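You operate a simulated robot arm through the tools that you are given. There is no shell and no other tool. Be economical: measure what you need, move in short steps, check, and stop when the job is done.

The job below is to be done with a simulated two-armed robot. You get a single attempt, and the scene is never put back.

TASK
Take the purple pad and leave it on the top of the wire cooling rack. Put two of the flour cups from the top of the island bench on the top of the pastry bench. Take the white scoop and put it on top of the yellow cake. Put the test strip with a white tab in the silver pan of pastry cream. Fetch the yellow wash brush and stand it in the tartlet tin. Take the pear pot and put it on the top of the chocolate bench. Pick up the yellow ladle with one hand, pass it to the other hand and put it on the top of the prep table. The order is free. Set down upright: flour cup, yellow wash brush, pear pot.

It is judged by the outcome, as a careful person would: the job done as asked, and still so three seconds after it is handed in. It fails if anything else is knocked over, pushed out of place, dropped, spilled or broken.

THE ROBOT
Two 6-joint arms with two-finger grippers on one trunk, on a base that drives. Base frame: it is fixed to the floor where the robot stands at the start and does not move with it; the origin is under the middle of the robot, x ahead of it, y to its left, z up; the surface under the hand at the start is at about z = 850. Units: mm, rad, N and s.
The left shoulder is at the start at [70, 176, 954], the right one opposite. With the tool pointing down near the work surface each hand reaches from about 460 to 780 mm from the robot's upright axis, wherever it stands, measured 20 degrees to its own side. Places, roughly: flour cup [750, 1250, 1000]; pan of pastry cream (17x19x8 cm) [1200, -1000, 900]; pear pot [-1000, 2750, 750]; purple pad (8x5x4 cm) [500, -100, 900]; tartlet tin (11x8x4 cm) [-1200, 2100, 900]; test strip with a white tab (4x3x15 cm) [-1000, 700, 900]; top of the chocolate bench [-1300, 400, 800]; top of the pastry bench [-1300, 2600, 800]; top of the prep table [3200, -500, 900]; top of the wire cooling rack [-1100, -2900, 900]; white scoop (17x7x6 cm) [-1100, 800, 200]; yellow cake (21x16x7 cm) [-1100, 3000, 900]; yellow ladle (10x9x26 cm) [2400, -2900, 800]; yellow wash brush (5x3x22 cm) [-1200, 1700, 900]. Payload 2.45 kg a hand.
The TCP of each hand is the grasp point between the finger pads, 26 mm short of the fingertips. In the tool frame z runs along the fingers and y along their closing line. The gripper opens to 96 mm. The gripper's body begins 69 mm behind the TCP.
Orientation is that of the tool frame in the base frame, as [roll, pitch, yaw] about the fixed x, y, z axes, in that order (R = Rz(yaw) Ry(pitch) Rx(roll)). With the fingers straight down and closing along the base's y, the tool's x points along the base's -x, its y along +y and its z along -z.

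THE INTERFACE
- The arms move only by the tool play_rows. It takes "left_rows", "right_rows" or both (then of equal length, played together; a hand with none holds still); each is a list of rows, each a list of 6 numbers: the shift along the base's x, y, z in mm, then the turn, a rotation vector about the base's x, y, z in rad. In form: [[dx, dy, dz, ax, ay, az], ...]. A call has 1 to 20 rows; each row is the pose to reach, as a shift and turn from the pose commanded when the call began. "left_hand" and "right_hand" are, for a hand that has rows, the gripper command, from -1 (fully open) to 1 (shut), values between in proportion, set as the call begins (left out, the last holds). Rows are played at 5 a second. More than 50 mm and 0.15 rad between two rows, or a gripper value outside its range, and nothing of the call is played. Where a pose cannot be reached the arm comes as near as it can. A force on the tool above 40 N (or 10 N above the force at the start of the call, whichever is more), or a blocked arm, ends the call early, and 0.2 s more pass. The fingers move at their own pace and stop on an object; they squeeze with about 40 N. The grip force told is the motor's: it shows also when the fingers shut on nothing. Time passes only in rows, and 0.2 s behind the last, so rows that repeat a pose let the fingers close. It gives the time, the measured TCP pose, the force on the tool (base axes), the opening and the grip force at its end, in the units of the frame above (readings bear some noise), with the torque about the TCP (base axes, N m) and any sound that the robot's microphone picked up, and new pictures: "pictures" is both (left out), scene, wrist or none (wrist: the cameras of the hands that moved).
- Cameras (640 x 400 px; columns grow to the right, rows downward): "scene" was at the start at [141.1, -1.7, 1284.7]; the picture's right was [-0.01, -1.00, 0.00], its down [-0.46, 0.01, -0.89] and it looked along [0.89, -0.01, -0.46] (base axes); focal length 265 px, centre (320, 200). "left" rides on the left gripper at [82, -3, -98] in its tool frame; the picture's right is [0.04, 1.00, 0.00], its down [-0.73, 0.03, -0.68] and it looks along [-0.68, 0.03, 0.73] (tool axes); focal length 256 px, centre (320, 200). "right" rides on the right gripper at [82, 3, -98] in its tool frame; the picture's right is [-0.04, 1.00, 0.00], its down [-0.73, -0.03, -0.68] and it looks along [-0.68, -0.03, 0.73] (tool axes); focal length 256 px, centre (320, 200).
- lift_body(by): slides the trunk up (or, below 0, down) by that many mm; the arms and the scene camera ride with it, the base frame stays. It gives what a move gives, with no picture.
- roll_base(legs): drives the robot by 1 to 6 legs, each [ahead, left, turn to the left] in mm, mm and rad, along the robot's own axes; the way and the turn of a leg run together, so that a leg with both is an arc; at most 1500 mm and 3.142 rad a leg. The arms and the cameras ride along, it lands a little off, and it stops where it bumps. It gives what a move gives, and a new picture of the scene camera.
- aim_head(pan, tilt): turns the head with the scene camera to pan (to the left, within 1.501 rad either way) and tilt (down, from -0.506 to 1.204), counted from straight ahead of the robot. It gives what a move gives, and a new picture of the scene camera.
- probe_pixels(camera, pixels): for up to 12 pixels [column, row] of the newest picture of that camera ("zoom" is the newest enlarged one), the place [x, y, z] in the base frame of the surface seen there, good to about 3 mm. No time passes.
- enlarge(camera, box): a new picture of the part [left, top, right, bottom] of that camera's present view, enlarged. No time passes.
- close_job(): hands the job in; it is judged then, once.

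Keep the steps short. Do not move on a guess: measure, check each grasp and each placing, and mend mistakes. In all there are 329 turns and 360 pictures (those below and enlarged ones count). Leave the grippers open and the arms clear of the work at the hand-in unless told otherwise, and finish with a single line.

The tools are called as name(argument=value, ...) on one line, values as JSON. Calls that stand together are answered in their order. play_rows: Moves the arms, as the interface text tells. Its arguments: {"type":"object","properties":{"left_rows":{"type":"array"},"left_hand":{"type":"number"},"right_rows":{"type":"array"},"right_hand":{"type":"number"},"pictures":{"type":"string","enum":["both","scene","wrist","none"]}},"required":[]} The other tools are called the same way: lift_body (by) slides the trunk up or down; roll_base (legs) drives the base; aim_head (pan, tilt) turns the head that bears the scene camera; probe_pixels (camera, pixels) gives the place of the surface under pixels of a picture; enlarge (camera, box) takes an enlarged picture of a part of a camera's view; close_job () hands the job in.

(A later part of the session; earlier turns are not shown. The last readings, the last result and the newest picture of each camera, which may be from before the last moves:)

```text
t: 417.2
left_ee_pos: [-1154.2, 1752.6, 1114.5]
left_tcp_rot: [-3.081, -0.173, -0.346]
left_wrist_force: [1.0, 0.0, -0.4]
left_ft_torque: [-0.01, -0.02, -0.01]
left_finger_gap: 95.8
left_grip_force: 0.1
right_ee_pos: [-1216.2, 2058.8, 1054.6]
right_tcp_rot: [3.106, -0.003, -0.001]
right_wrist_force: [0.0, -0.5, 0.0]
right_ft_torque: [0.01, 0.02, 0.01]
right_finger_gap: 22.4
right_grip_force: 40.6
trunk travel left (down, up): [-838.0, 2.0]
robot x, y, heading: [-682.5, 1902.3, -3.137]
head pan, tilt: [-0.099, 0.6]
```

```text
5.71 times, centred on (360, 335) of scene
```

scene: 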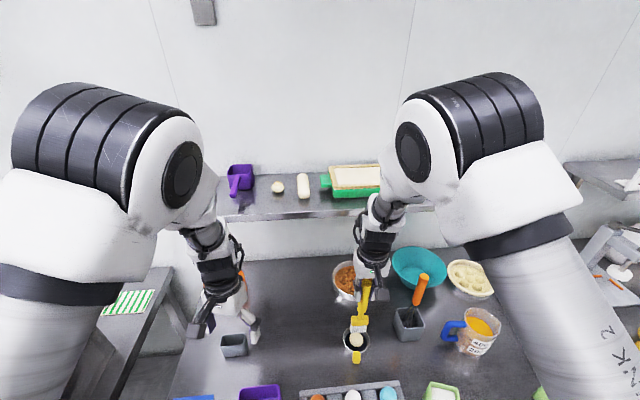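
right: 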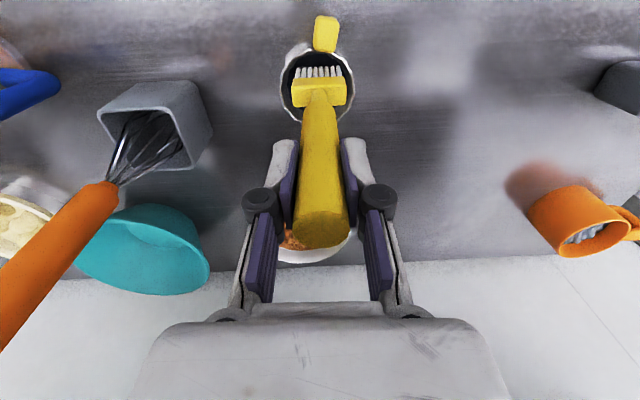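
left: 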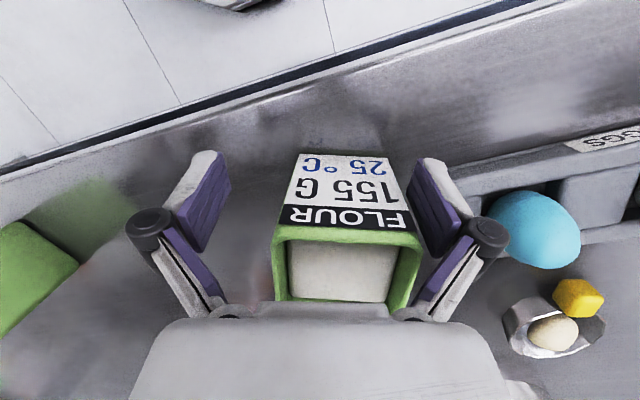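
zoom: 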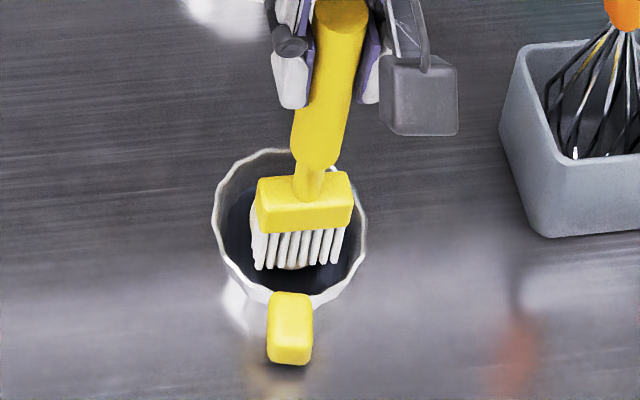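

Still no contact. Continue lower.

play_rows(right_rows=[[0, 0, -4, 0, 0, 0], [0, 0, -8, 0, 0, 0], [0, 0, -11, 0, 0, 0], [0, 0, -14, 0, 0, 0]], pictures="none")

enlarge(camera="right", box=[230, 0, 400, 120])

```text
t: 418.1
left_ee_pos: [-1149.6, 1751.6, 1117.4]
left_tcp_rot: [-3.081, -0.169, -0.347]
left_wrist_force: [-0.3, 0.1, 0.0]
left_ft_torque: [-0.03, -0.03, 0.02]
left_finger_gap: 95.8
left_grip_force: 0.0
right_ee_pos: [-1216.7, 2058.9, 1047.4]
right_tcp_rot: [3.107, 0.003, -0.001]
right_wrist_force: [4.6, 3.2, 34.1]
right_ft_torque: [-0.47, -1.29, 0.16]
right_finger_gap: 23.0
right_grip_force: 40.1
trunk travel left (down, up): [-838.0, 2.0]
robot x, y, heading: [-683.0, 1900.9, 3.141]
head pan, tilt: [-0.099, 0.6]
stopped in row 4 (right hand): the force on the tool passed its limit at 44 N (the readings are from after the stop); the commanded pose is now the measured one
```

```text
3.33 times, centred on (315, 60) of right
```

zoom: 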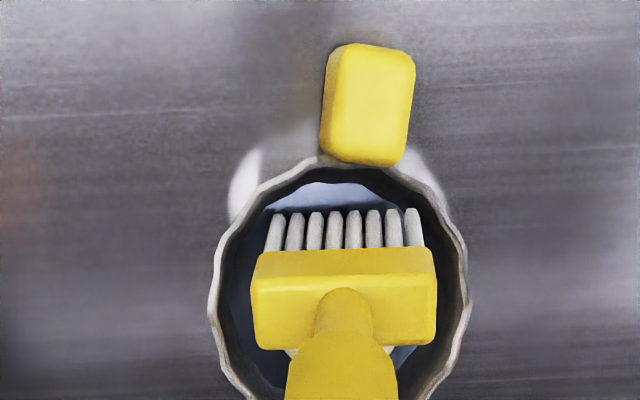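

Pressing on the ball's shoulder. Raise 10, move 7 toward the front (+x), and lower again softly.

play_rows(right_rows=[[0, 0, 10, 0, 0, 0], [4, 0, 10, 0, 0, 0], [7, 0, 10, 0, 0, 0], [7, 0, 5, 0, 0, 0], [7, 0, 0, 0, 0, 0], [7, 0, -3, 0, 0, 0]], pictures="none")

enlarge(camera="right", box=[230, 0, 400, 120])

```text
t: 419.4
left_ee_pos: [-1150.1, 1751.3, 1117.2]
left_tcp_rot: [-3.079, -0.17, -0.346]
left_wrist_force: [-0.6, 0.5, -0.8]
left_ft_torque: [-0.02, -0.01, 0.04]
left_finger_gap: 96.1
left_grip_force: 0.1
right_ee_pos: [-1213.1, 2057.6, 1048.9]
right_tcp_rot: [3.107, 0.014, -0.003]
right_wrist_force: [3.9, -4.7, 36.5]
right_ft_torque: [-0.15, -1.11, -0.05]
right_finger_gap: 23.0
right_grip_force: 40.5
trunk travel left (down, up): [-838.0, 2.0]
robot x, y, heading: [-682.8, 1901.4, -3.143]
head pan, tilt: [-0.099, 0.6]
stopped in row 6 (right hand): the force on the tool passed its limit at 52 N (the readings are from after the stop); the commanded pose is now the measured one
```

```text
3.33 times, centred on (315, 60) of right
```

zoom: 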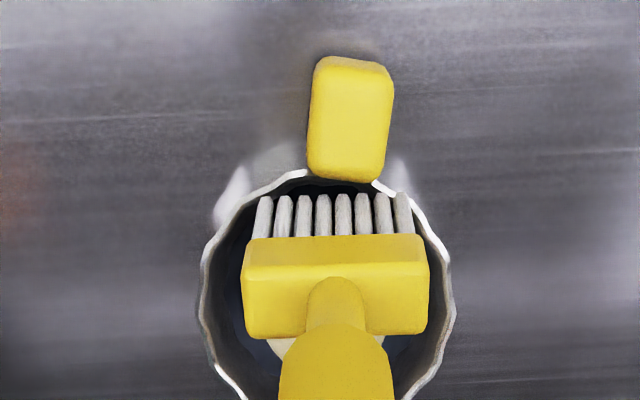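

Probably the bristle corners rest on the tin's sloping wall. Raise 3, push 9 back (−x) against the ball, then lower.

play_rows(right_rows=[[0, 0, 4, 0, 0, 0], [-4, 0, 4, 0, 0, 0], [-8, 0, 4, 0, 0, 0], [-11, 0, 4, 0, 0, 0], [-11, 0, 0, 0, 0, 0], [-11, 0, -4, 0, 0, 0], [-11, 0, -7, 0, 0, 0]], pictures="none")

enlarge(camera="right", box=[230, 0, 400, 120])

enlarge(camera="scene", box=[330, 300, 390, 370])

```text
t: 421.0
left_ee_pos: [-1152.9, 1751.1, 1114.0]
left_tcp_rot: [-3.082, -0.171, -0.345]
left_wrist_force: [0.7, -0.7, 0.2]
left_ft_torque: [0.03, 0.02, 0.02]
left_finger_gap: 96.2
left_grip_force: 0.1
right_ee_pos: [-1225.3, 2059.5, 1041.2]
right_tcp_rot: [3.108, 0.012, 0.001]
right_wrist_force: [0.8, -0.3, -0.9]
right_ft_torque: [0.03, 0.06, 0.01]
right_finger_gap: 22.5
right_grip_force: 40.3
trunk travel left (down, up): [-838.0, 2.0]
robot x, y, heading: [-683.2, 1899.8, -3.144]
head pan, tilt: [-0.099, 0.6]
stopped in row 7 (right hand): the force on the tool passed its limit at 50 N (the readings are from after the stop); the commanded pose is now the measured one
```

```text
3.33 times, centred on (315, 60) of right
```

zoom: 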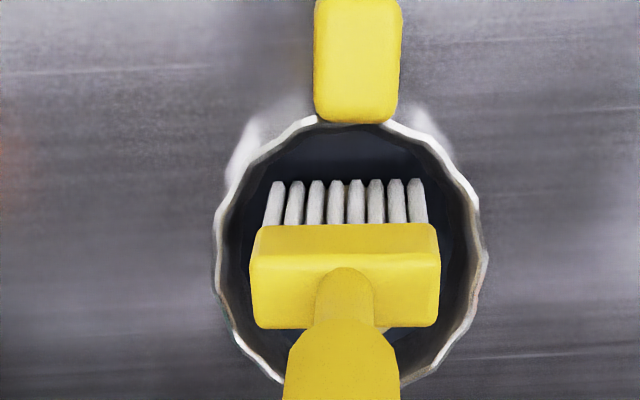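

```text
5.71 times, centred on (360, 335) of scene
```

zoom: 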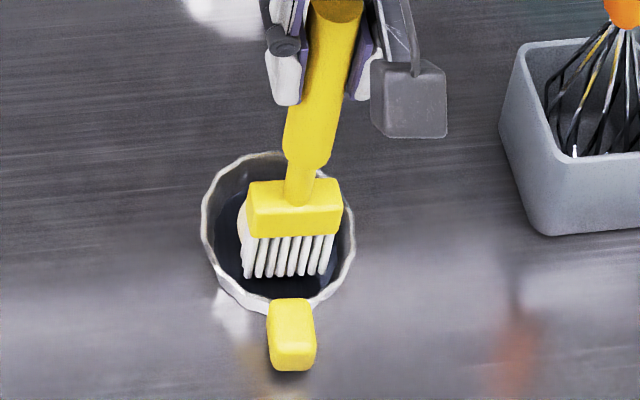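

Now deeper (bottom ≈7 mm above the floor). Continue lowering softly.

play_rows(right_rows=[[0, 0, -2, 0, 0, 0], [0, 0, -4, 0, 0, 0], [0, 0, -6, 0, 0, 0], [0, 0, -8, 0, 0, 0]], pictures="none")

enlarge(camera="scene", box=[330, 300, 390, 370])

```text
t: 422.0
left_ee_pos: [-1153.3, 1750.6, 1115.5]
left_tcp_rot: [-3.081, -0.173, -0.346]
left_wrist_force: [0.9, 0.3, 0.1]
left_ft_torque: [0.01, -0.01, 0.05]
left_finger_gap: 96.0
left_grip_force: 0.1
right_ee_pos: [-1225.9, 2058.5, 1034.6]
right_tcp_rot: [3.105, 0.015, -0.002]
right_wrist_force: [-0.1, 0.0, 0.1]
right_ft_torque: [-0.01, 0.0, -0.02]
right_finger_gap: 22.6
right_grip_force: 40.3
trunk travel left (down, up): [-838.0, 2.0]
robot x, y, heading: [-684.3, 1901.2, -3.141]
head pan, tilt: [-0.099, 0.6]
```

```text
5.71 times, centred on (360, 335) of scene
```

zoom: 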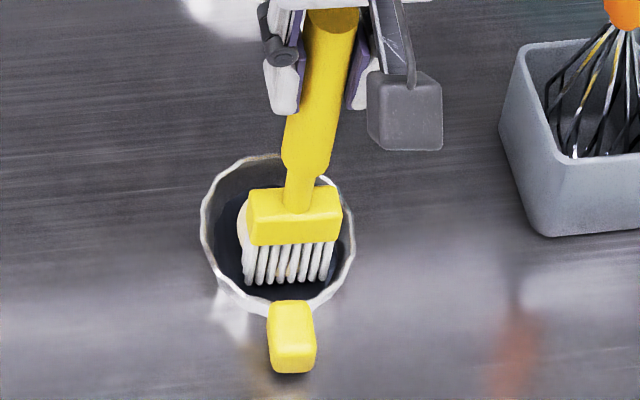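

No force yet; creep the last millimetres.

play_rows(right_rows=[[0, 0, -1.5, 0, 0, 0], [0, 0, -3, 0, 0, 0], [0, 0, -4.5, 0, 0, 0]], pictures="none")

```text
t: 422.8
left_ee_pos: [-1151.4, 1750.3, 1115.8]
left_tcp_rot: [-3.081, -0.171, -0.347]
left_wrist_force: [-0.5, -0.9, 0.1]
left_ft_torque: [0.0, -0.03, -0.02]
left_finger_gap: 96.0
left_grip_force: 0.1
right_ee_pos: [-1225.5, 2057.5, 1030.8]
right_tcp_rot: [3.107, 0.015, 0.0]
right_wrist_force: [0.2, -0.5, 12.9]
right_ft_torque: [0.07, 0.01, -0.01]
right_finger_gap: 22.6
right_grip_force: 40.0
trunk travel left (down, up): [-838.0, 2.0]
robot x, y, heading: [-680.2, 1903.7, -3.141]
head pan, tilt: [-0.099, 0.6]
```

On the floor (13 N, no torque). Open slightly and see whether it stands.

play_rows(right_rows=[[0, 0, 0, 0, 0, 0], [0, 0, 0, 0, 0, 0], [0, 0, 0, 0, 0, 0], [0, 0, 0, 0, 0, 0]], right_hand=0.3, pictures="wrist")

enlarge(camera="scene", box=[330, 300, 390, 370])

```text
t: 423.8
left_ee_pos: [-1153.8, 1751.6, 1114.5]
left_tcp_rot: [-3.083, -0.174, -0.347]
left_wrist_force: [-1.1, 0.3, 0.0]
left_ft_torque: [-0.02, -0.02, 0.01]
left_finger_gap: 96.1
left_grip_force: 0.1
right_ee_pos: [-1225.7, 2058.9, 1029.4]
right_tcp_rot: [3.106, 0.015, 0.0]
right_wrist_force: [0.7, -0.1, -0.3]
right_ft_torque: [-0.03, -0.01, 0.02]
right_finger_gap: 33.5
right_grip_force: 0.0
trunk travel left (down, up): [-838.0, 2.0]
robot x, y, heading: [-682.8, 1901.7, -3.143]
head pan, tilt: [-0.099, 0.6]
```

right: 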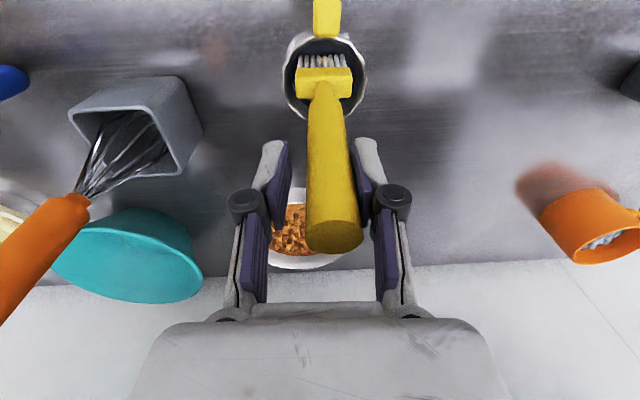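

```text
5.71 times, centred on (360, 335) of scene
```

zoom: 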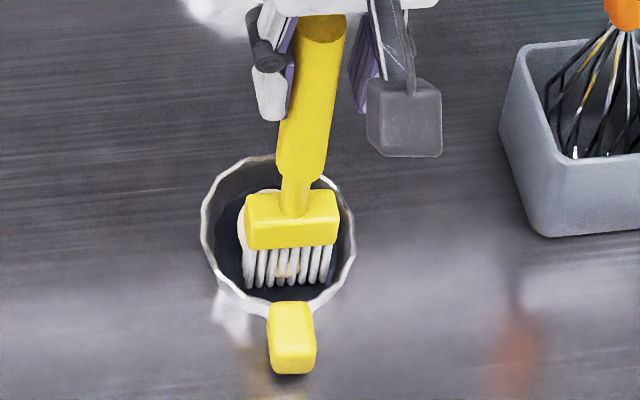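

It stands. Open fully and wait, then check the lean.

play_rows(right_rows=[[0, 0, 0, 0, 0, 0], [0, 0, 0, 0, 0, 0], [0, 0, 0, 0, 0, 0], [0, 0, 0, 0, 0, 0], [0, 0, 0, 0, 0, 0]], right_hand=-0.6, pictures="wrist")

probe_pixels(camera="right", pixels=[[335, 240], [332, 210], [329, 170], [326, 130], [324, 105], [302, 85], [346, 82]])

```text
t: 425.0
left_ee_pos: [-1152.7, 1750.8, 1116.1]
left_tcp_rot: [-3.081, -0.174, -0.347]
left_wrist_force: [-0.2, 0.0, 0.1]
left_ft_torque: [0.04, 0.01, 0.02]
left_finger_gap: 96.2
left_grip_force: 0.0
right_ee_pos: [-1227.8, 2057.9, 1030.2]
right_tcp_rot: [3.106, 0.013, 0.002]
right_wrist_force: [-1.0, 0.5, 0.1]
right_ft_torque: [0.01, -0.02, 0.0]
right_finger_gap: 76.6
right_grip_force: 0.1
trunk travel left (down, up): [-838.0, 2.0]
robot x, y, heading: [-680.8, 1897.1, -3.141]
head pan, tilt: [-0.099, 0.6]
```

right: 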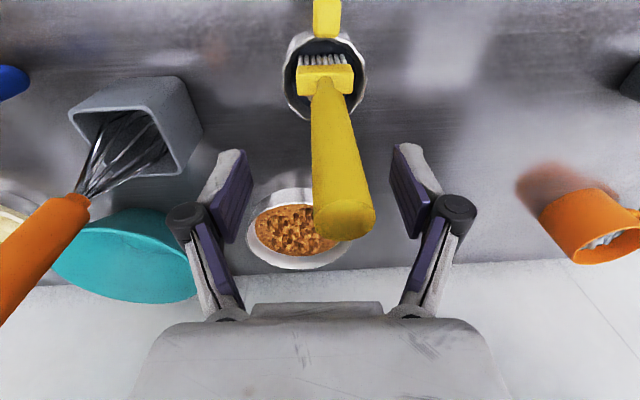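

```text
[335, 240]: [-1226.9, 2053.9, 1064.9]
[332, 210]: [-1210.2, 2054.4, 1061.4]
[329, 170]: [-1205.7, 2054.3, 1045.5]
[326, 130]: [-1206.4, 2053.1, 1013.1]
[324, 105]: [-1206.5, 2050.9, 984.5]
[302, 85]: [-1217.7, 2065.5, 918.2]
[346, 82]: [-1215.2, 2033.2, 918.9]
```

Check whether it still moves.

play_rows(right_rows=[[0, 0, 0, 0, 0, 0], [0, 0, 0, 0, 0, 0], [0, 0, 0, 0, 0, 0], [0, 0, 0, 0, 0, 0], [0, 0, 0, 0, 0, 0]], pictures="both")

enlarge(camera="scene", box=[320, 270, 400, 370])

```text
t: 426.2
left_ee_pos: [-1153.8, 1751.5, 1115.3]
left_tcp_rot: [-3.081, -0.173, -0.345]
left_wrist_force: [-0.2, 0.6, 0.3]
left_ft_torque: [0.0, 0.0, 0.01]
left_finger_gap: 96.0
left_grip_force: 0.0
right_ee_pos: [-1226.8, 2059.5, 1028.8]
right_tcp_rot: [3.106, 0.014, -0.001]
right_wrist_force: [0.5, 0.7, -0.5]
right_ft_torque: [0.01, 0.0, -0.03]
right_finger_gap: 76.7
right_grip_force: 0.1
trunk travel left (down, up): [-838.0, 2.0]
robot x, y, heading: [-684.2, 1897.2, -3.143]
head pan, tilt: [-0.099, 0.6]
```

scene: 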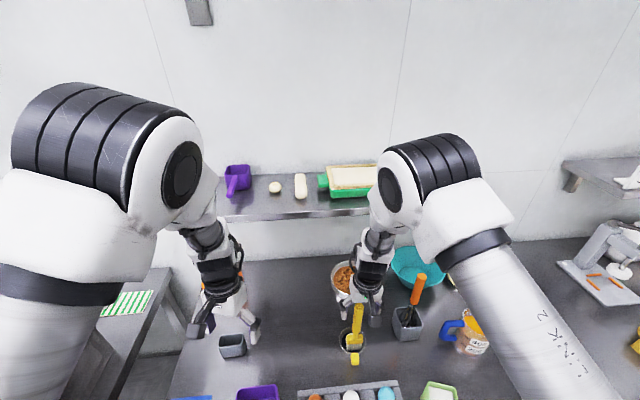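
right: 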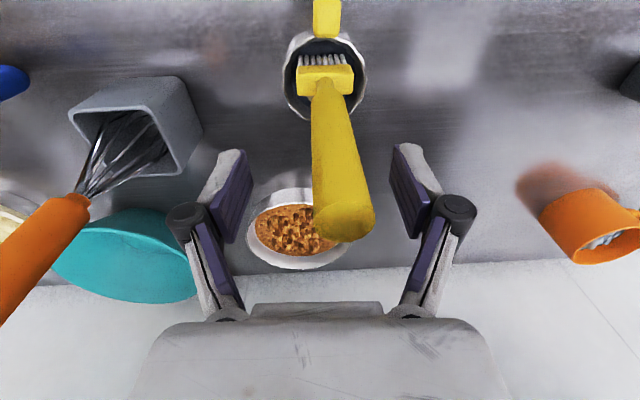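

```text
4.00 times, centred on (360, 320) of scene
```

zoom: 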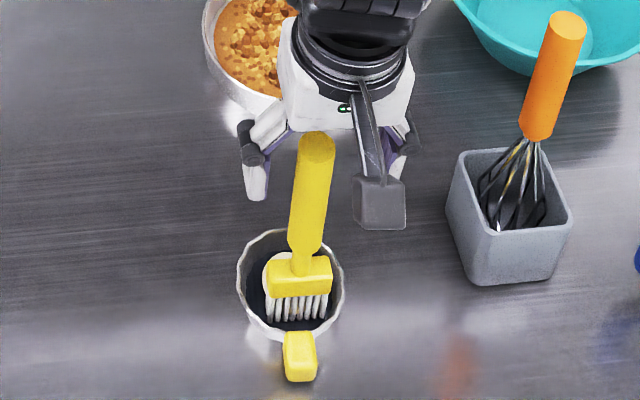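

Stable and nearly vertical. Withdraw by driving straight back 150 (fingers pass either side).

play_rows(right_rows=[[5, -5, 8, 0, 0, 0], [10, -8, 15, 0, 0, 0], [10, -8, 20, 0, 0, 0]], pictures="none")

roll_base(legs=[[-200, 0, 0]])

enlarge(camera="scene", box=[260, 200, 420, 320])

```text
t: 427.0
left_ee_pos: [-1152.9, 1751.9, 1113.8]
left_tcp_rot: [-3.08, -0.173, -0.344]
left_wrist_force: [-0.1, 0.0, -0.4]
left_ft_torque: [0.0, -0.01, -0.04]
left_finger_gap: 95.9
left_grip_force: 0.1
right_ee_pos: [-1217.8, 2050.3, 1050.2]
right_tcp_rot: [3.104, 0.012, 0.001]
right_wrist_force: [0.0, -1.4, -0.5]
right_ft_torque: [-0.02, 0.01, 0.01]
right_finger_gap: 76.8
right_grip_force: 0.1
trunk travel left (down, up): [-838.0, 2.0]
robot x, y, heading: [-682.0, 1901.1, -3.142]
head pan, tilt: [-0.099, 0.6]
```

```text
t: 428.6
left_ee_pos: [-956.3, 1749.4, 1113.6]
left_tcp_rot: [-3.079, -0.173, -0.341]
left_wrist_force: [-0.7, 0.4, -0.4]
left_ft_torque: [0.0, -0.07, -0.02]
left_finger_gap: 96.1
left_grip_force: 0.1
right_ee_pos: [-1020.9, 2048.9, 1047.8]
right_tcp_rot: [3.105, 0.011, 0.006]
right_wrist_force: [-0.5, 1.2, -0.7]
right_ft_torque: [-0.01, -0.03, 0.02]
right_finger_gap: 77.0
right_grip_force: 0.0
trunk travel left (down, up): [-838.0, 2.0]
robot x, y, heading: [-488.5, 1900.2, -3.141]
head pan, tilt: [-0.099, 0.6]
```

scene: 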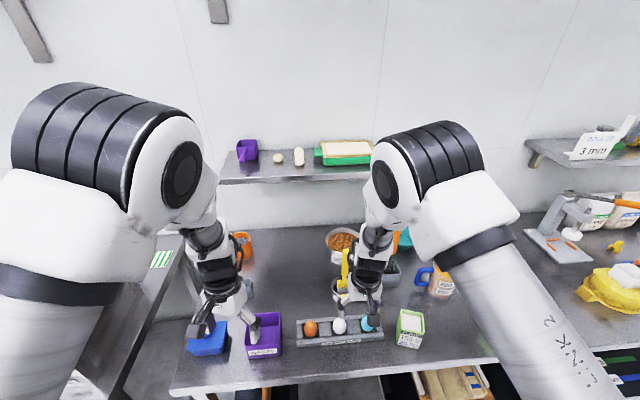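

```text
3.33 times, centred on (340, 260) of scene
```

zoom: 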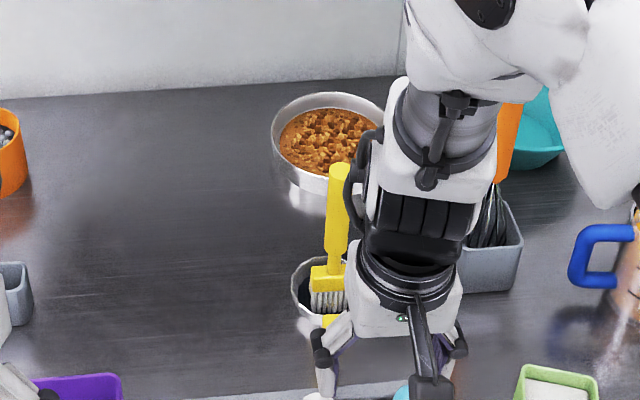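

Brush stands in the tin. Last: the test strip. I back off, drive left along the bench and lower the trunk 340.

roll_base(legs=[[-250, 0, 0], [0, 1430, 0]])

lift_body(by=-340)

```text
t: 437.2
left_ee_pos: [-692.5, 303.0, 1114.2]
left_tcp_rot: [-3.08, -0.172, -0.333]
left_wrist_force: [0.6, -0.3, 0.4]
left_ft_torque: [-0.01, 0.0, 0.01]
left_finger_gap: 95.8
left_grip_force: 0.0
right_ee_pos: [-760.1, 602.4, 1049.0]
right_tcp_rot: [3.106, 0.013, 0.013]
right_wrist_force: [-0.5, -1.0, -0.2]
right_ft_torque: [0.0, 0.01, -0.01]
right_finger_gap: 76.7
right_grip_force: 0.0
trunk travel left (down, up): [-838.0, 2.0]
robot x, y, heading: [-225.9, 460.7, -3.131]
head pan, tilt: [-0.099, 0.6]
```

scene: 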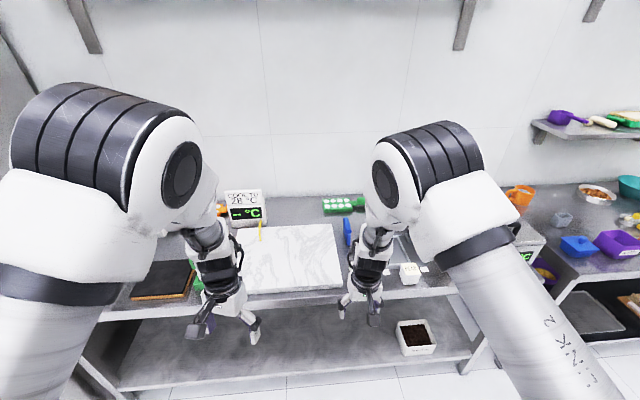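

```text
t: 440.5
left_ee_pos: [-692.2, 303.0, 775.2]
left_tcp_rot: [-3.081, -0.173, -0.335]
left_wrist_force: [0.4, 0.9, 0.5]
left_ft_torque: [0.01, 0.01, 0.02]
left_finger_gap: 96.3
left_grip_force: 0.1
right_ee_pos: [-760.1, 600.8, 710.7]
right_tcp_rot: [3.106, 0.013, 0.012]
right_wrist_force: [-1.2, -0.3, -0.2]
right_ft_torque: [0.0, 0.0, 0.0]
right_finger_gap: 76.8
right_grip_force: 0.1
trunk travel left (down, up): [-498.0, 342.0]
robot x, y, heading: [-227.7, 455.5, -3.13]
head pan, tilt: [-0.099, 0.6]
```

Raise the right hand to z≈1030 close to the body, then pitch it to horizontal.

play_rows(right_rows=[[10, 5, 45, 0, 0, 0], [20, 10, 90, 0, 0, 0], [30, 15, 135, 0, 0, 0], [40, 20, 180, 0, 0, 0], [50, 25, 225, 0, 0, 0], [60, 30, 270, 0, 0, 0], [60, 35, 310, 0, 0, 0], [60, 35, 310, 0, 0, 0]], right_hand=-1, pictures="none")

play_rows(right_rows=[[-10, 3, 0, 0, 0.14, 0], [-20, 6, 0, 0, 0.28, 0], [-30, 9, 0, 0, 0.42, 0], [-40, 12, 0, 0, 0.56, 0], [-50, 15, 0, 0, 0.7, 0], [-65, 18, 0, 0, 0.84, 0], [-80, 21, 0, 0, 0.98, 0], [-95, 24, 0, 0, 1.12, 0], [-110, 27, 0, 0, 1.26, 0], [-125, 30, 0, 0, 1.4, 0], [-140, 30, 0, 0, 1.52, 0], [-140, 30, 0, 0, 1.52, 0]], pictures="both")

```text
t: 442.3
left_ee_pos: [-692.4, 302.9, 775.0]
left_tcp_rot: [-3.079, -0.172, -0.333]
left_wrist_force: [-0.3, -0.5, 0.8]
left_ft_torque: [-0.03, -0.03, -0.02]
left_finger_gap: 96.0
left_grip_force: 0.0
right_ee_pos: [-691.1, 633.7, 1010.7]
right_tcp_rot: [3.102, 0.017, 0.032]
right_wrist_force: [1.1, -0.3, 0.3]
right_ft_torque: [0.02, 0.03, 0.0]
right_finger_gap: 96.0
right_grip_force: 0.0
right hand out of reach, approached as far as the arm can: row 7, 8
trunk travel left (down, up): [-498.0, 342.0]
robot x, y, heading: [-223.0, 457.5, -3.133]
head pan, tilt: [-0.099, 0.6]
```

```text
t: 444.9
left_ee_pos: [-692.9, 302.2, 776.2]
left_tcp_rot: [-3.081, -0.17, -0.333]
left_wrist_force: [0.6, 1.2, 0.4]
left_ft_torque: [-0.02, -0.01, 0.02]
left_finger_gap: 96.4
left_grip_force: 0.1
right_ee_pos: [-831.8, 664.5, 1014.5]
right_tcp_rot: [-2.852, 1.533, 0.322]
right_wrist_force: [0.1, 0.9, -0.6]
right_ft_torque: [0.02, -0.02, -0.04]
right_finger_gap: 96.1
right_grip_force: 0.0
right hand out of reach, approached as far as the arm can: row 2, 3, 4, 5, 6
trunk travel left (down, up): [-498.0, 342.0]
robot x, y, heading: [-227.3, 459.0, -3.13]
head pan, tilt: [-0.099, 0.6]
```

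scene: 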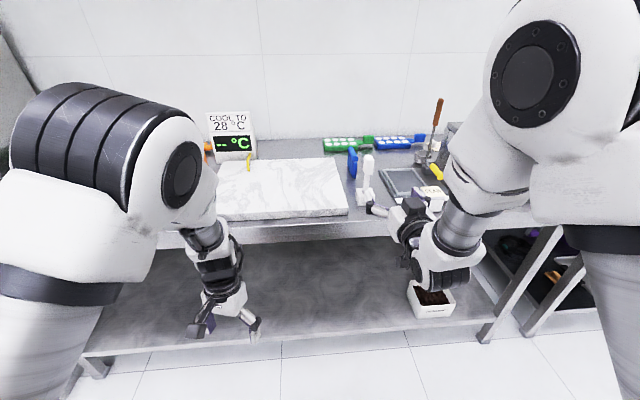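
right: 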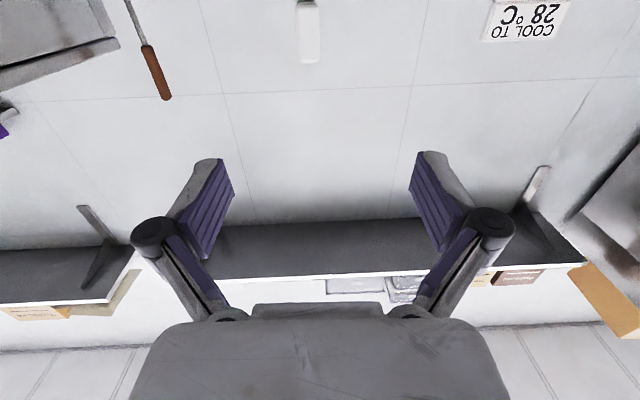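

H pose reached. The white tab shows at (308,30) in the right view. Probe it and the scene view.

probe_pixels(camera="right", pixels=[[308, 55], [308, 40], [308, 25], [300, 40], [316, 40]])

probe_pixels(camera="scene", pixels=[[369, 156], [369, 165], [367, 178], [366, 188], [360, 200], [372, 200], [355, 165], [374, 165], [364, 165]])

enlarge(camera="scene", box=[330, 140, 410, 220])

```text
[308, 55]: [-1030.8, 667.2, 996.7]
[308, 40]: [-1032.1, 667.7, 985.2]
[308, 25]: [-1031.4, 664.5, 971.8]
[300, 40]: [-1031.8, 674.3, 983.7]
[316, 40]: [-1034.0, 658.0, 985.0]
```

```text
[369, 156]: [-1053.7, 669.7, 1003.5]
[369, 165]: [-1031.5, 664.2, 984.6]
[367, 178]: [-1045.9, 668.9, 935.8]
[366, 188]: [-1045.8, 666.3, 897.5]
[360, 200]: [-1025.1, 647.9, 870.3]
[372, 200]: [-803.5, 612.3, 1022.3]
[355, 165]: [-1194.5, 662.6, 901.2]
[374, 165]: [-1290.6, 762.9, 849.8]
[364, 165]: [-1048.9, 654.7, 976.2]
```

```text
5.00 times, centred on (370, 180) of scene
```

zoom: 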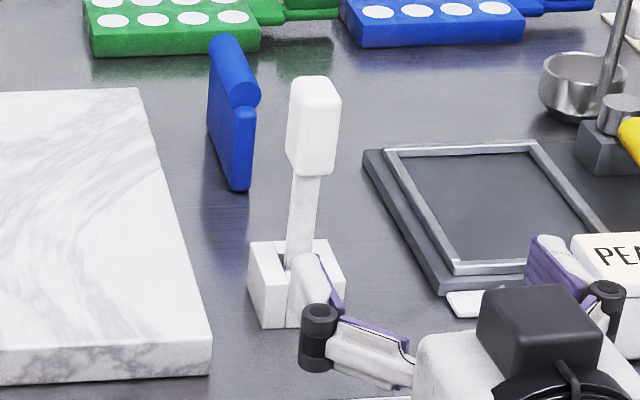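

Tab: front x≈−1031, y 658–676, z 955–1005. Extend: arm −100 in x and −28 in z, y +2; then check.

play_rows(right_rows=[[-25, 2, -8, 0, 0, 0], [-50, 2, -16, 0, 0, 0], [-75, 2, -24, 0, 0, 0], [-100, 2, -28, 0, 0, 0], [-100, 2, -28, 0, 0, 0]], pictures="wrist")

probe_pixels(camera="right", pixels=[[310, 120], [310, 100], [310, 80], [298, 90], [322, 90]])

```text
t: 446.1
left_ee_pos: [-692.8, 302.2, 775.7]
left_tcp_rot: [-3.08, -0.17, -0.333]
left_wrist_force: [-0.2, -1.6, 0.0]
left_ft_torque: [0.0, 0.0, 0.01]
left_finger_gap: 96.0
left_grip_force: 0.0
right_ee_pos: [-933.6, 666.0, 986.3]
right_tcp_rot: [-2.88, 1.533, 0.298]
right_wrist_force: [0.2, -0.5, 0.0]
right_ft_torque: [0.01, -0.02, 0.0]
right_finger_gap: 96.2
right_grip_force: 0.1
trunk travel left (down, up): [-498.0, 342.0]
robot x, y, heading: [-225.4, 457.9, -3.132]
head pan, tilt: [-0.099, 0.6]
```

right: 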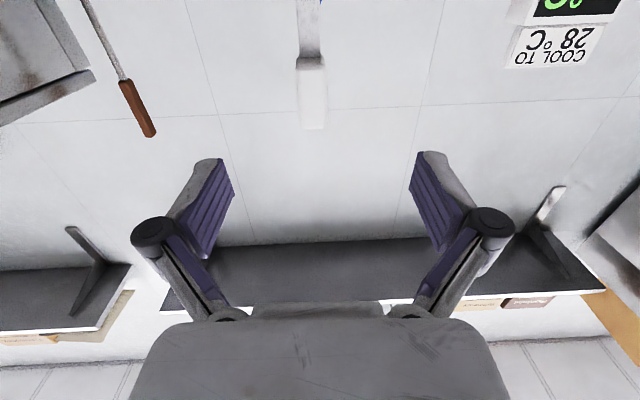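

```text
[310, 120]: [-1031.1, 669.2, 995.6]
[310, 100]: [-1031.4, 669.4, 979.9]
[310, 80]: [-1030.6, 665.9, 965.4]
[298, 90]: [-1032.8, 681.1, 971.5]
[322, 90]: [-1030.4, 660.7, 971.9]
```

Centred (y≈669). Advance 80 with the base, then 34 with the arm.

roll_base(legs=[[80, -2, 0]])

play_rows(right_rows=[[-12, 0, 0, 0, 0, 0], [-24, 0, 0, 0, 0, 0], [-32, 0, 0, 0, 0, 0], [-32, 0, 0, 0, 0, 0]], pictures="both")

```text
t: 447.2
left_ee_pos: [-772.9, 304.2, 773.6]
left_tcp_rot: [-3.078, -0.173, -0.334]
left_wrist_force: [-0.2, -0.4, -0.3]
left_ft_torque: [0.01, 0.0, -0.02]
left_finger_gap: 95.9
left_grip_force: 0.1
right_ee_pos: [-1012.7, 667.0, 983.7]
right_tcp_rot: [-2.89, 1.531, 0.289]
right_wrist_force: [0.1, 0.3, -0.2]
right_ft_torque: [0.0, 0.0, 0.0]
right_finger_gap: 96.2
right_grip_force: 0.0
trunk travel left (down, up): [-498.0, 342.0]
robot x, y, heading: [-303.6, 459.2, -3.128]
head pan, tilt: [-0.099, 0.6]
```

scene: 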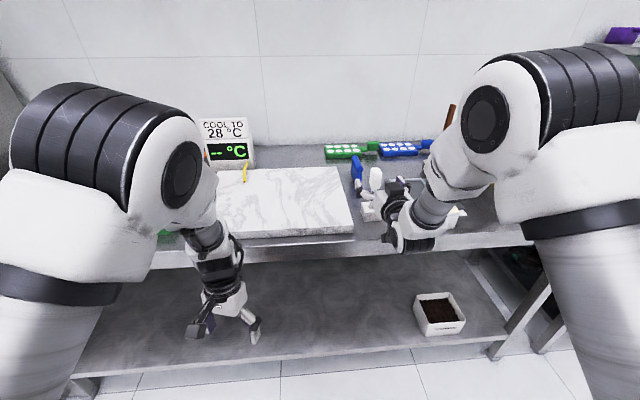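

```text
t: 448.2
left_ee_pos: [-772.5, 303.3, 774.2]
left_tcp_rot: [-3.08, -0.174, -0.334]
left_wrist_force: [0.1, -0.7, 0.1]
left_ft_torque: [0.02, 0.02, -0.01]
left_finger_gap: 95.8
left_grip_force: 0.1
right_ee_pos: [-1044.7, 666.3, 984.8]
right_tcp_rot: [-2.881, 1.532, 0.299]
right_wrist_force: [0.1, 0.4, -0.4]
right_ft_torque: [0.01, -0.02, 0.03]
right_finger_gap: 95.9
right_grip_force: 0.0
trunk travel left (down, up): [-498.0, 342.0]
robot x, y, heading: [-305.2, 458.9, -3.121]
head pan, tilt: [-0.099, 0.6]
```

scene: 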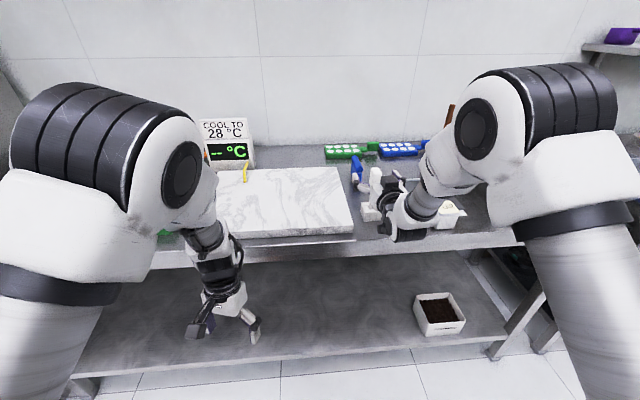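
right: 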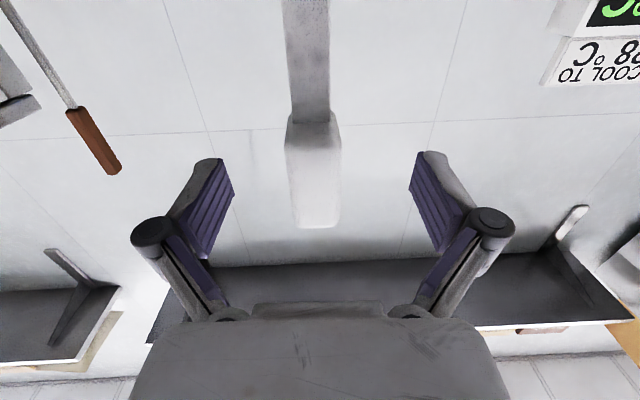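

Close on the tab.

play_rows(right_rows=[[0, 3, 0, 0, 0, 0], [0, 3, 0, 0, 0, 0]], pictures="none")

play_rows(right_rows=[[0, 0, 0, 0, 0, 0], [0, 0, 0, 0, 0, 0], [0, 0, 0, 0, 0, 0], [0, 0, 0, 0, 0, 0]], right_hand=1, pictures="none")

play_rows(right_rows=[[0, 0, 10, 0, 0, 0], [0, 0, 25, 0, 0, 0], [0, 0, 45, 0, 0, 0], [0, 0, 65, 0, 0, 0], [0, 0, 75, 0, 0, 0]], pictures="both")

```text
t: 448.8
left_ee_pos: [-771.5, 303.8, 773.8]
left_tcp_rot: [-3.081, -0.173, -0.333]
left_wrist_force: [0.4, -0.4, 0.2]
left_ft_torque: [0.02, 0.0, 0.02]
left_finger_gap: 96.1
left_grip_force: 0.0
right_ee_pos: [-1044.6, 668.8, 985.5]
right_tcp_rot: [-2.873, 1.533, 0.306]
right_wrist_force: [-0.7, -0.7, 0.0]
right_ft_torque: [0.03, 0.0, 0.02]
right_finger_gap: 95.7
right_grip_force: 0.1
trunk travel left (down, up): [-498.0, 342.0]
robot x, y, heading: [-307.6, 461.5, -3.128]
head pan, tilt: [-0.099, 0.6]
```

```text
t: 449.8
left_ee_pos: [-771.4, 303.3, 774.7]
left_tcp_rot: [-3.081, -0.173, -0.334]
left_wrist_force: [-0.2, -0.6, 0.4]
left_ft_torque: [-0.01, 0.02, 0.0]
left_finger_gap: 96.1
left_grip_force: 0.0
right_ee_pos: [-1045.1, 668.5, 984.7]
right_tcp_rot: [-2.88, 1.533, 0.299]
right_wrist_force: [0.6, -0.4, 0.4]
right_ft_torque: [-0.02, 0.01, 0.01]
right_finger_gap: 22.7
right_grip_force: 40.3
trunk travel left (down, up): [-498.0, 342.0]
robot x, y, heading: [-306.1, 459.6, -3.128]
head pan, tilt: [-0.099, 0.6]
```

```text
t: 451.0
left_ee_pos: [-771.9, 303.3, 773.7]
left_tcp_rot: [-3.08, -0.173, -0.334]
left_wrist_force: [-1.4, -0.5, 0.0]
left_ft_torque: [-0.02, 0.0, 0.02]
left_finger_gap: 96.0
left_grip_force: 0.0
right_ee_pos: [-1045.3, 668.5, 1059.2]
right_tcp_rot: [-2.892, 1.532, 0.286]
right_wrist_force: [-0.1, 0.6, -1.0]
right_ft_torque: [-0.01, -0.03, 0.0]
right_finger_gap: 22.6
right_grip_force: 39.5
trunk travel left (down, up): [-498.0, 342.0]
robot x, y, heading: [-303.9, 458.7, -3.128]
head pan, tilt: [-0.099, 0.6]
```

scene: 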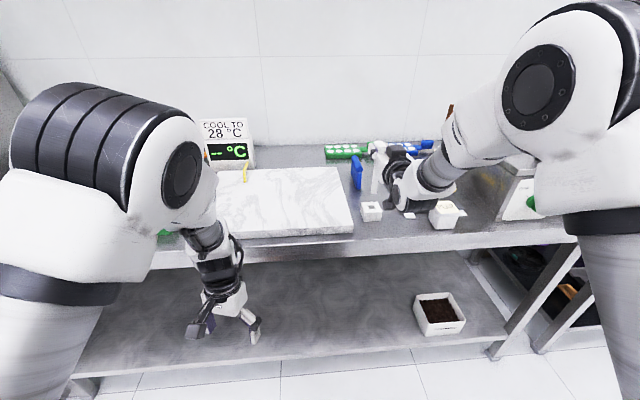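
right: 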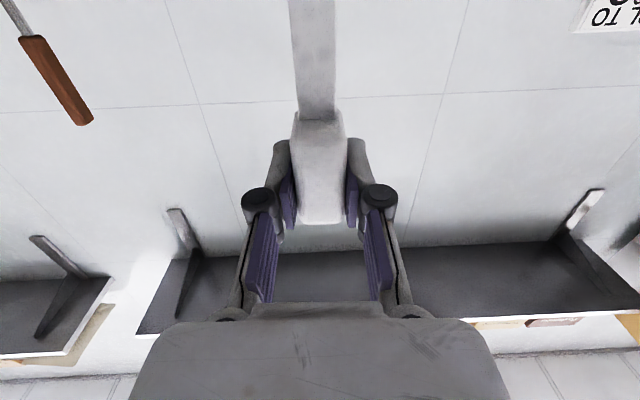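

Strip is out of its stand, held by the tab. Raise the trunk 150, back off and turn left to face −y.

lift_body(by=150)

roll_base(legs=[[-130, 0, 0], [0, 0, 1.571]])

```text
t: 452.7
left_ee_pos: [-771.8, 303.6, 924.9]
left_tcp_rot: [-3.081, -0.173, -0.333]
left_wrist_force: [0.8, 0.3, 0.3]
left_ft_torque: [0.0, 0.0, 0.0]
left_finger_gap: 95.9
left_grip_force: 0.0
right_ee_pos: [-1044.8, 669.0, 1209.8]
right_tcp_rot: [-2.884, 1.531, 0.292]
right_wrist_force: [0.0, -0.3, 0.0]
right_ft_torque: [0.02, 0.04, 0.0]
right_finger_gap: 22.7
right_grip_force: 40.2
trunk travel left (down, up): [-648.0, 192.0]
robot x, y, heading: [-306.2, 459.0, -3.129]
head pan, tilt: [-0.099, 0.6]
```

```text
t: 457.8
left_ee_pos: [-21.4, -7.8, 925.1]
left_tcp_rot: [-3.082, -0.172, 1.235]
left_wrist_force: [0.2, 0.0, 0.2]
left_ft_torque: [-0.03, 0.02, 0.02]
left_finger_gap: 96.0
left_grip_force: 0.1
right_ee_pos: [-386.4, -279.6, 1209.8]
right_tcp_rot: [-2.885, 1.533, 1.862]
right_wrist_force: [0.9, 0.0, 0.2]
right_ft_torque: [-0.04, -0.04, 0.02]
right_finger_gap: 22.6
right_grip_force: 39.7
trunk travel left (down, up): [-648.0, 192.0]
robot x, y, heading: [-176.2, 459.2, -1.559]
head pan, tilt: [-0.099, 0.6]
```

scene: 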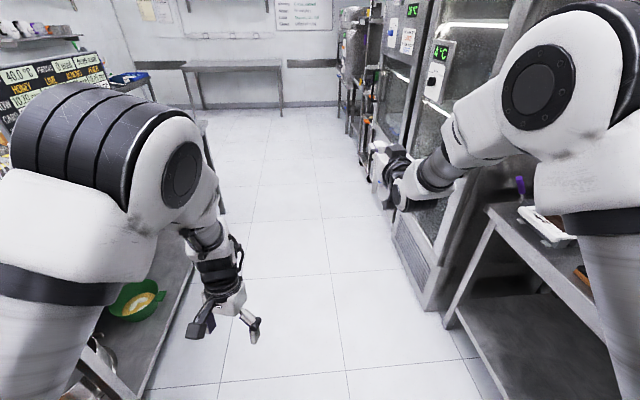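

Drive ahead 2730 to y≈−2270, then turn left to face +x.

roll_base(legs=[[1400, 0, -0.012], [1330, 0, 0], [0, 0, 1.571], [1000, 0, 0]])

aim_head(pan=0.3, tilt=0.45)

```text
t: 479.7
left_ee_pos: [1315.0, -2101.6, 925.5]
left_tcp_rot: [-3.08, -0.172, 2.799]
left_wrist_force: [-0.6, -0.2, -0.5]
left_ft_torque: [0.01, 0.0, 0.0]
left_finger_gap: 96.0
left_grip_force: 0.0
right_ee_pos: [1583.5, -2470.4, 1210.6]
right_tcp_rot: [-2.884, 1.533, -2.856]
right_wrist_force: [0.2, 0.4, 0.0]
right_ft_torque: [0.06, 0.0, 0.04]
right_finger_gap: 22.5
right_grip_force: 39.8
trunk travel left (down, up): [-648.0, 192.0]
robot x, y, heading: [844.9, -2250.0, 0.004]
head pan, tilt: [-0.099, 0.6]
```

scene: 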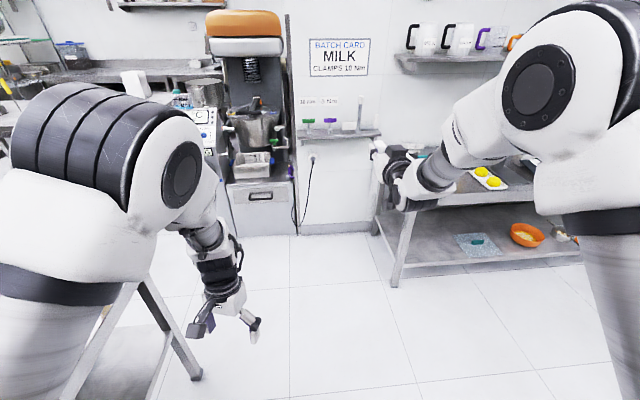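

```text
t: 480.6
left_ee_pos: [1315.7, -2102.5, 925.9]
left_tcp_rot: [-3.08, -0.175, 2.797]
left_wrist_force: [-0.5, 0.6, -0.4]
left_ft_torque: [0.0, 0.01, 0.02]
left_finger_gap: 96.0
left_grip_force: 0.1
right_ee_pos: [1584.5, -2470.3, 1209.8]
right_tcp_rot: [-2.885, 1.533, -2.858]
right_wrist_force: [0.3, -0.3, -0.5]
right_ft_torque: [0.0, 0.02, 0.02]
right_finger_gap: 22.7
right_grip_force: 39.8
trunk travel left (down, up): [-648.0, 192.0]
robot x, y, heading: [841.5, -2251.3, 0.008]
head pan, tilt: [0.3, 0.45]
```

scene: 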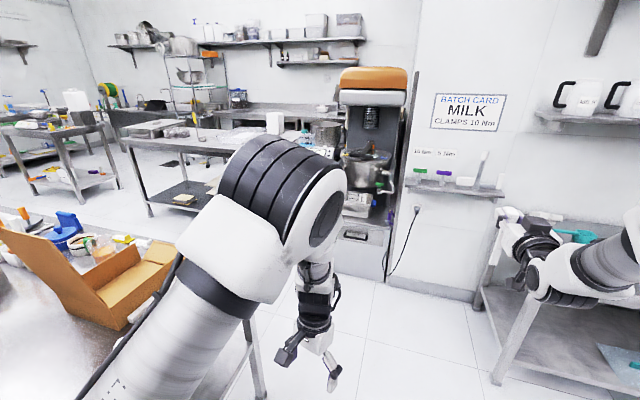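

Legs: right 100, ahead 840, turn left, shift right 400.

roll_base(legs=[[0, -100, 0], [840, 0, 0], [0, 0, 1.565], [0, -400, 0]])

aim_head(pan=0.3, tilt=0.4)

```text
t: 491.7
left_ee_pos: [1934.0, -1871.1, 924.5]
left_tcp_rot: [-3.081, -0.172, -1.896]
left_wrist_force: [0.9, -0.8, 0.4]
left_ft_torque: [0.0, 0.01, -0.01]
left_finger_gap: 96.2
left_grip_force: 0.1
right_ee_pos: [2296.7, -1595.3, 1209.7]
right_tcp_rot: [-2.877, 1.534, -1.262]
right_wrist_force: [-0.4, -0.1, 0.0]
right_ft_torque: [-0.04, -0.03, -0.01]
right_finger_gap: 22.6
right_grip_force: 40.3
trunk travel left (down, up): [-648.0, 192.0]
robot x, y, heading: [2092.5, -2333.8, 1.59]
head pan, tilt: [0.3, 0.45]
```

scene: 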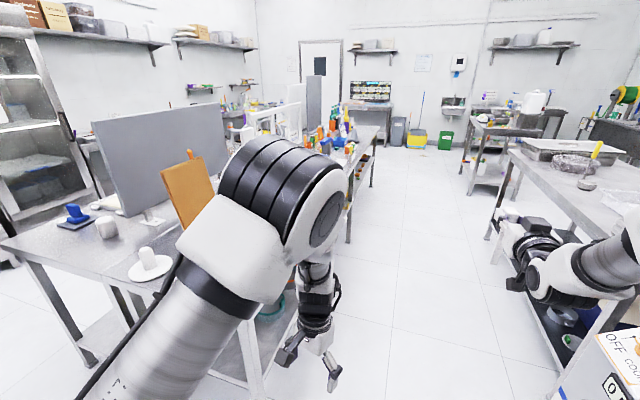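

```text
t: 492.4
left_ee_pos: [1934.1, -1870.5, 924.4]
left_tcp_rot: [-3.083, -0.174, -1.896]
left_wrist_force: [-0.2, -0.2, 1.0]
left_ft_torque: [0.01, 0.02, 0.01]
left_finger_gap: 96.1
left_grip_force: 0.0
right_ee_pos: [2297.7, -1594.9, 1210.9]
right_tcp_rot: [-2.892, 1.533, -1.276]
right_wrist_force: [-0.4, 1.0, 0.5]
right_ft_torque: [0.03, -0.03, 0.02]
right_finger_gap: 22.8
right_grip_force: 40.4
trunk travel left (down, up): [-648.0, 192.0]
robot x, y, heading: [2091.0, -2337.0, 1.59]
head pan, tilt: [0.3, 0.4]
```

scene: 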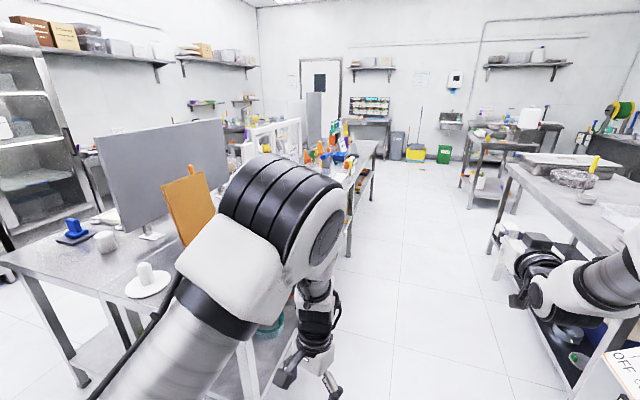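

Raise the trunk 190, drive ahead 1130, and look left at the pan.

lift_body(by=190)

roll_base(legs=[[1130, 0, -0.02]])

aim_head(pan=1.2, tilt=0.6)

```text
t: 494.4
left_ee_pos: [1933.3, -1871.3, 1114.9]
left_tcp_rot: [-3.081, -0.173, -1.897]
left_wrist_force: [0.6, 0.3, 1.0]
left_ft_torque: [0.01, 0.01, -0.01]
left_finger_gap: 96.5
left_grip_force: 0.0
right_ee_pos: [2296.2, -1593.4, 1398.9]
right_tcp_rot: [-2.882, 1.532, -1.267]
right_wrist_force: [0.3, -0.3, -1.2]
right_ft_torque: [0.0, -0.01, -0.01]
right_finger_gap: 22.5
right_grip_force: 40.1
trunk travel left (down, up): [-838.0, 2.0]
robot x, y, heading: [2093.8, -2336.6, 1.585]
head pan, tilt: [0.3, 0.4]
```

```text
t: 500.2
left_ee_pos: [1923.3, -742.2, 1115.3]
left_tcp_rot: [-3.081, -0.171, -1.911]
left_wrist_force: [0.1, -0.3, 0.2]
left_ft_torque: [-0.01, -0.01, 0.01]
left_finger_gap: 96.0
left_grip_force: 0.1
right_ee_pos: [2289.9, -469.9, 1400.1]
right_tcp_rot: [-2.876, 1.532, -1.274]
right_wrist_force: [0.1, -0.6, 0.5]
right_ft_torque: [-0.02, -0.03, 0.0]
right_finger_gap: 22.7
right_grip_force: 39.5
trunk travel left (down, up): [-838.0, 2.0]
robot x, y, heading: [2079.3, -1212.9, 1.58]
head pan, tilt: [0.3, 0.4]
```

scene: 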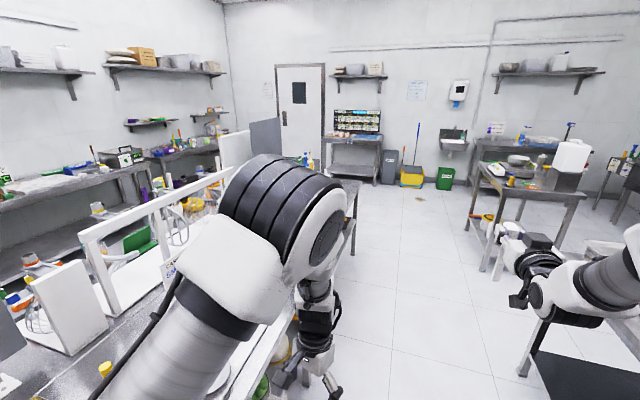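

```text
t: 501.4
left_ee_pos: [1924.2, -740.6, 1115.4]
left_tcp_rot: [-3.08, -0.174, -1.91]
left_wrist_force: [0.3, 0.5, 0.4]
left_ft_torque: [0.01, 0.04, -0.03]
left_finger_gap: 96.3
left_grip_force: 0.0
right_ee_pos: [2289.9, -469.0, 1400.3]
right_tcp_rot: [-2.882, 1.532, -1.279]
right_wrist_force: [-0.5, -0.5, 0.4]
right_ft_torque: [-0.04, -0.01, 0.01]
right_finger_gap: 22.6
right_grip_force: 40.3
trunk travel left (down, up): [-838.0, 2.0]
robot x, y, heading: [2074.9, -1208.6, 1.583]
head pan, tilt: [1.201, 0.6]
```

scene: 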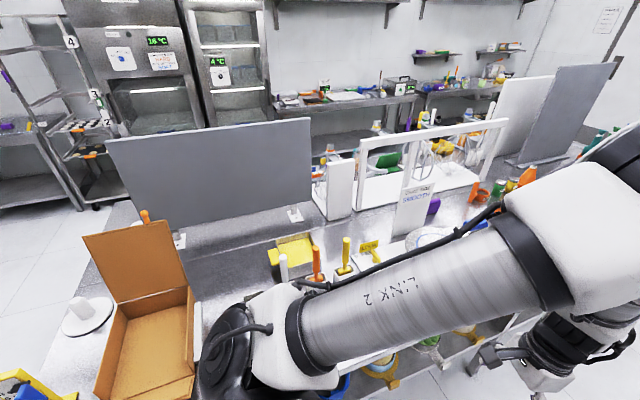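

Probe the pan and the things in front of it.

probe_pixels(camera="scene", pixels=[[290, 248], [272, 262], [312, 240], [283, 258], [316, 250], [346, 245], [370, 246], [135, 250], [190, 300], [300, 232], [405, 215], [175, 240]])

enlarge(camera="scene", box=[230, 200, 430, 320])

```text
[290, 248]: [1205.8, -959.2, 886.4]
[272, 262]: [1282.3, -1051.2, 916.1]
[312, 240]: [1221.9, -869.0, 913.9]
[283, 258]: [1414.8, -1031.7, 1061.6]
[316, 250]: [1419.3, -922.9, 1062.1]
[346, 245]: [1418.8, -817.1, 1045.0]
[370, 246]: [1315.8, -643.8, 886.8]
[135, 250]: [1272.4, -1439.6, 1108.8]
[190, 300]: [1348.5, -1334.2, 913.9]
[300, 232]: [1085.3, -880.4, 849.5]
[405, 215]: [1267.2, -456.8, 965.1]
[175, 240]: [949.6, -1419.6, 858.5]
```

```text
3.20 times, centred on (330, 260) of scene
```

zoom: 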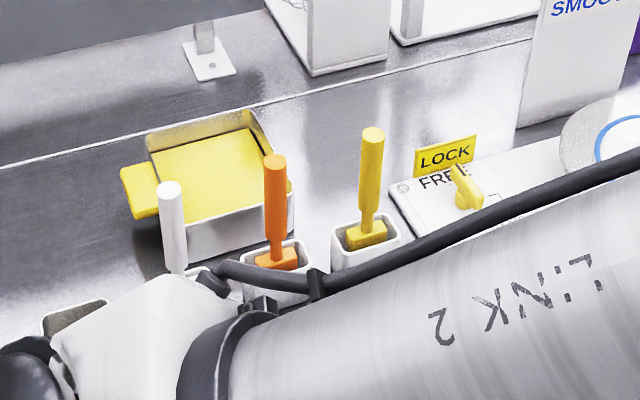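

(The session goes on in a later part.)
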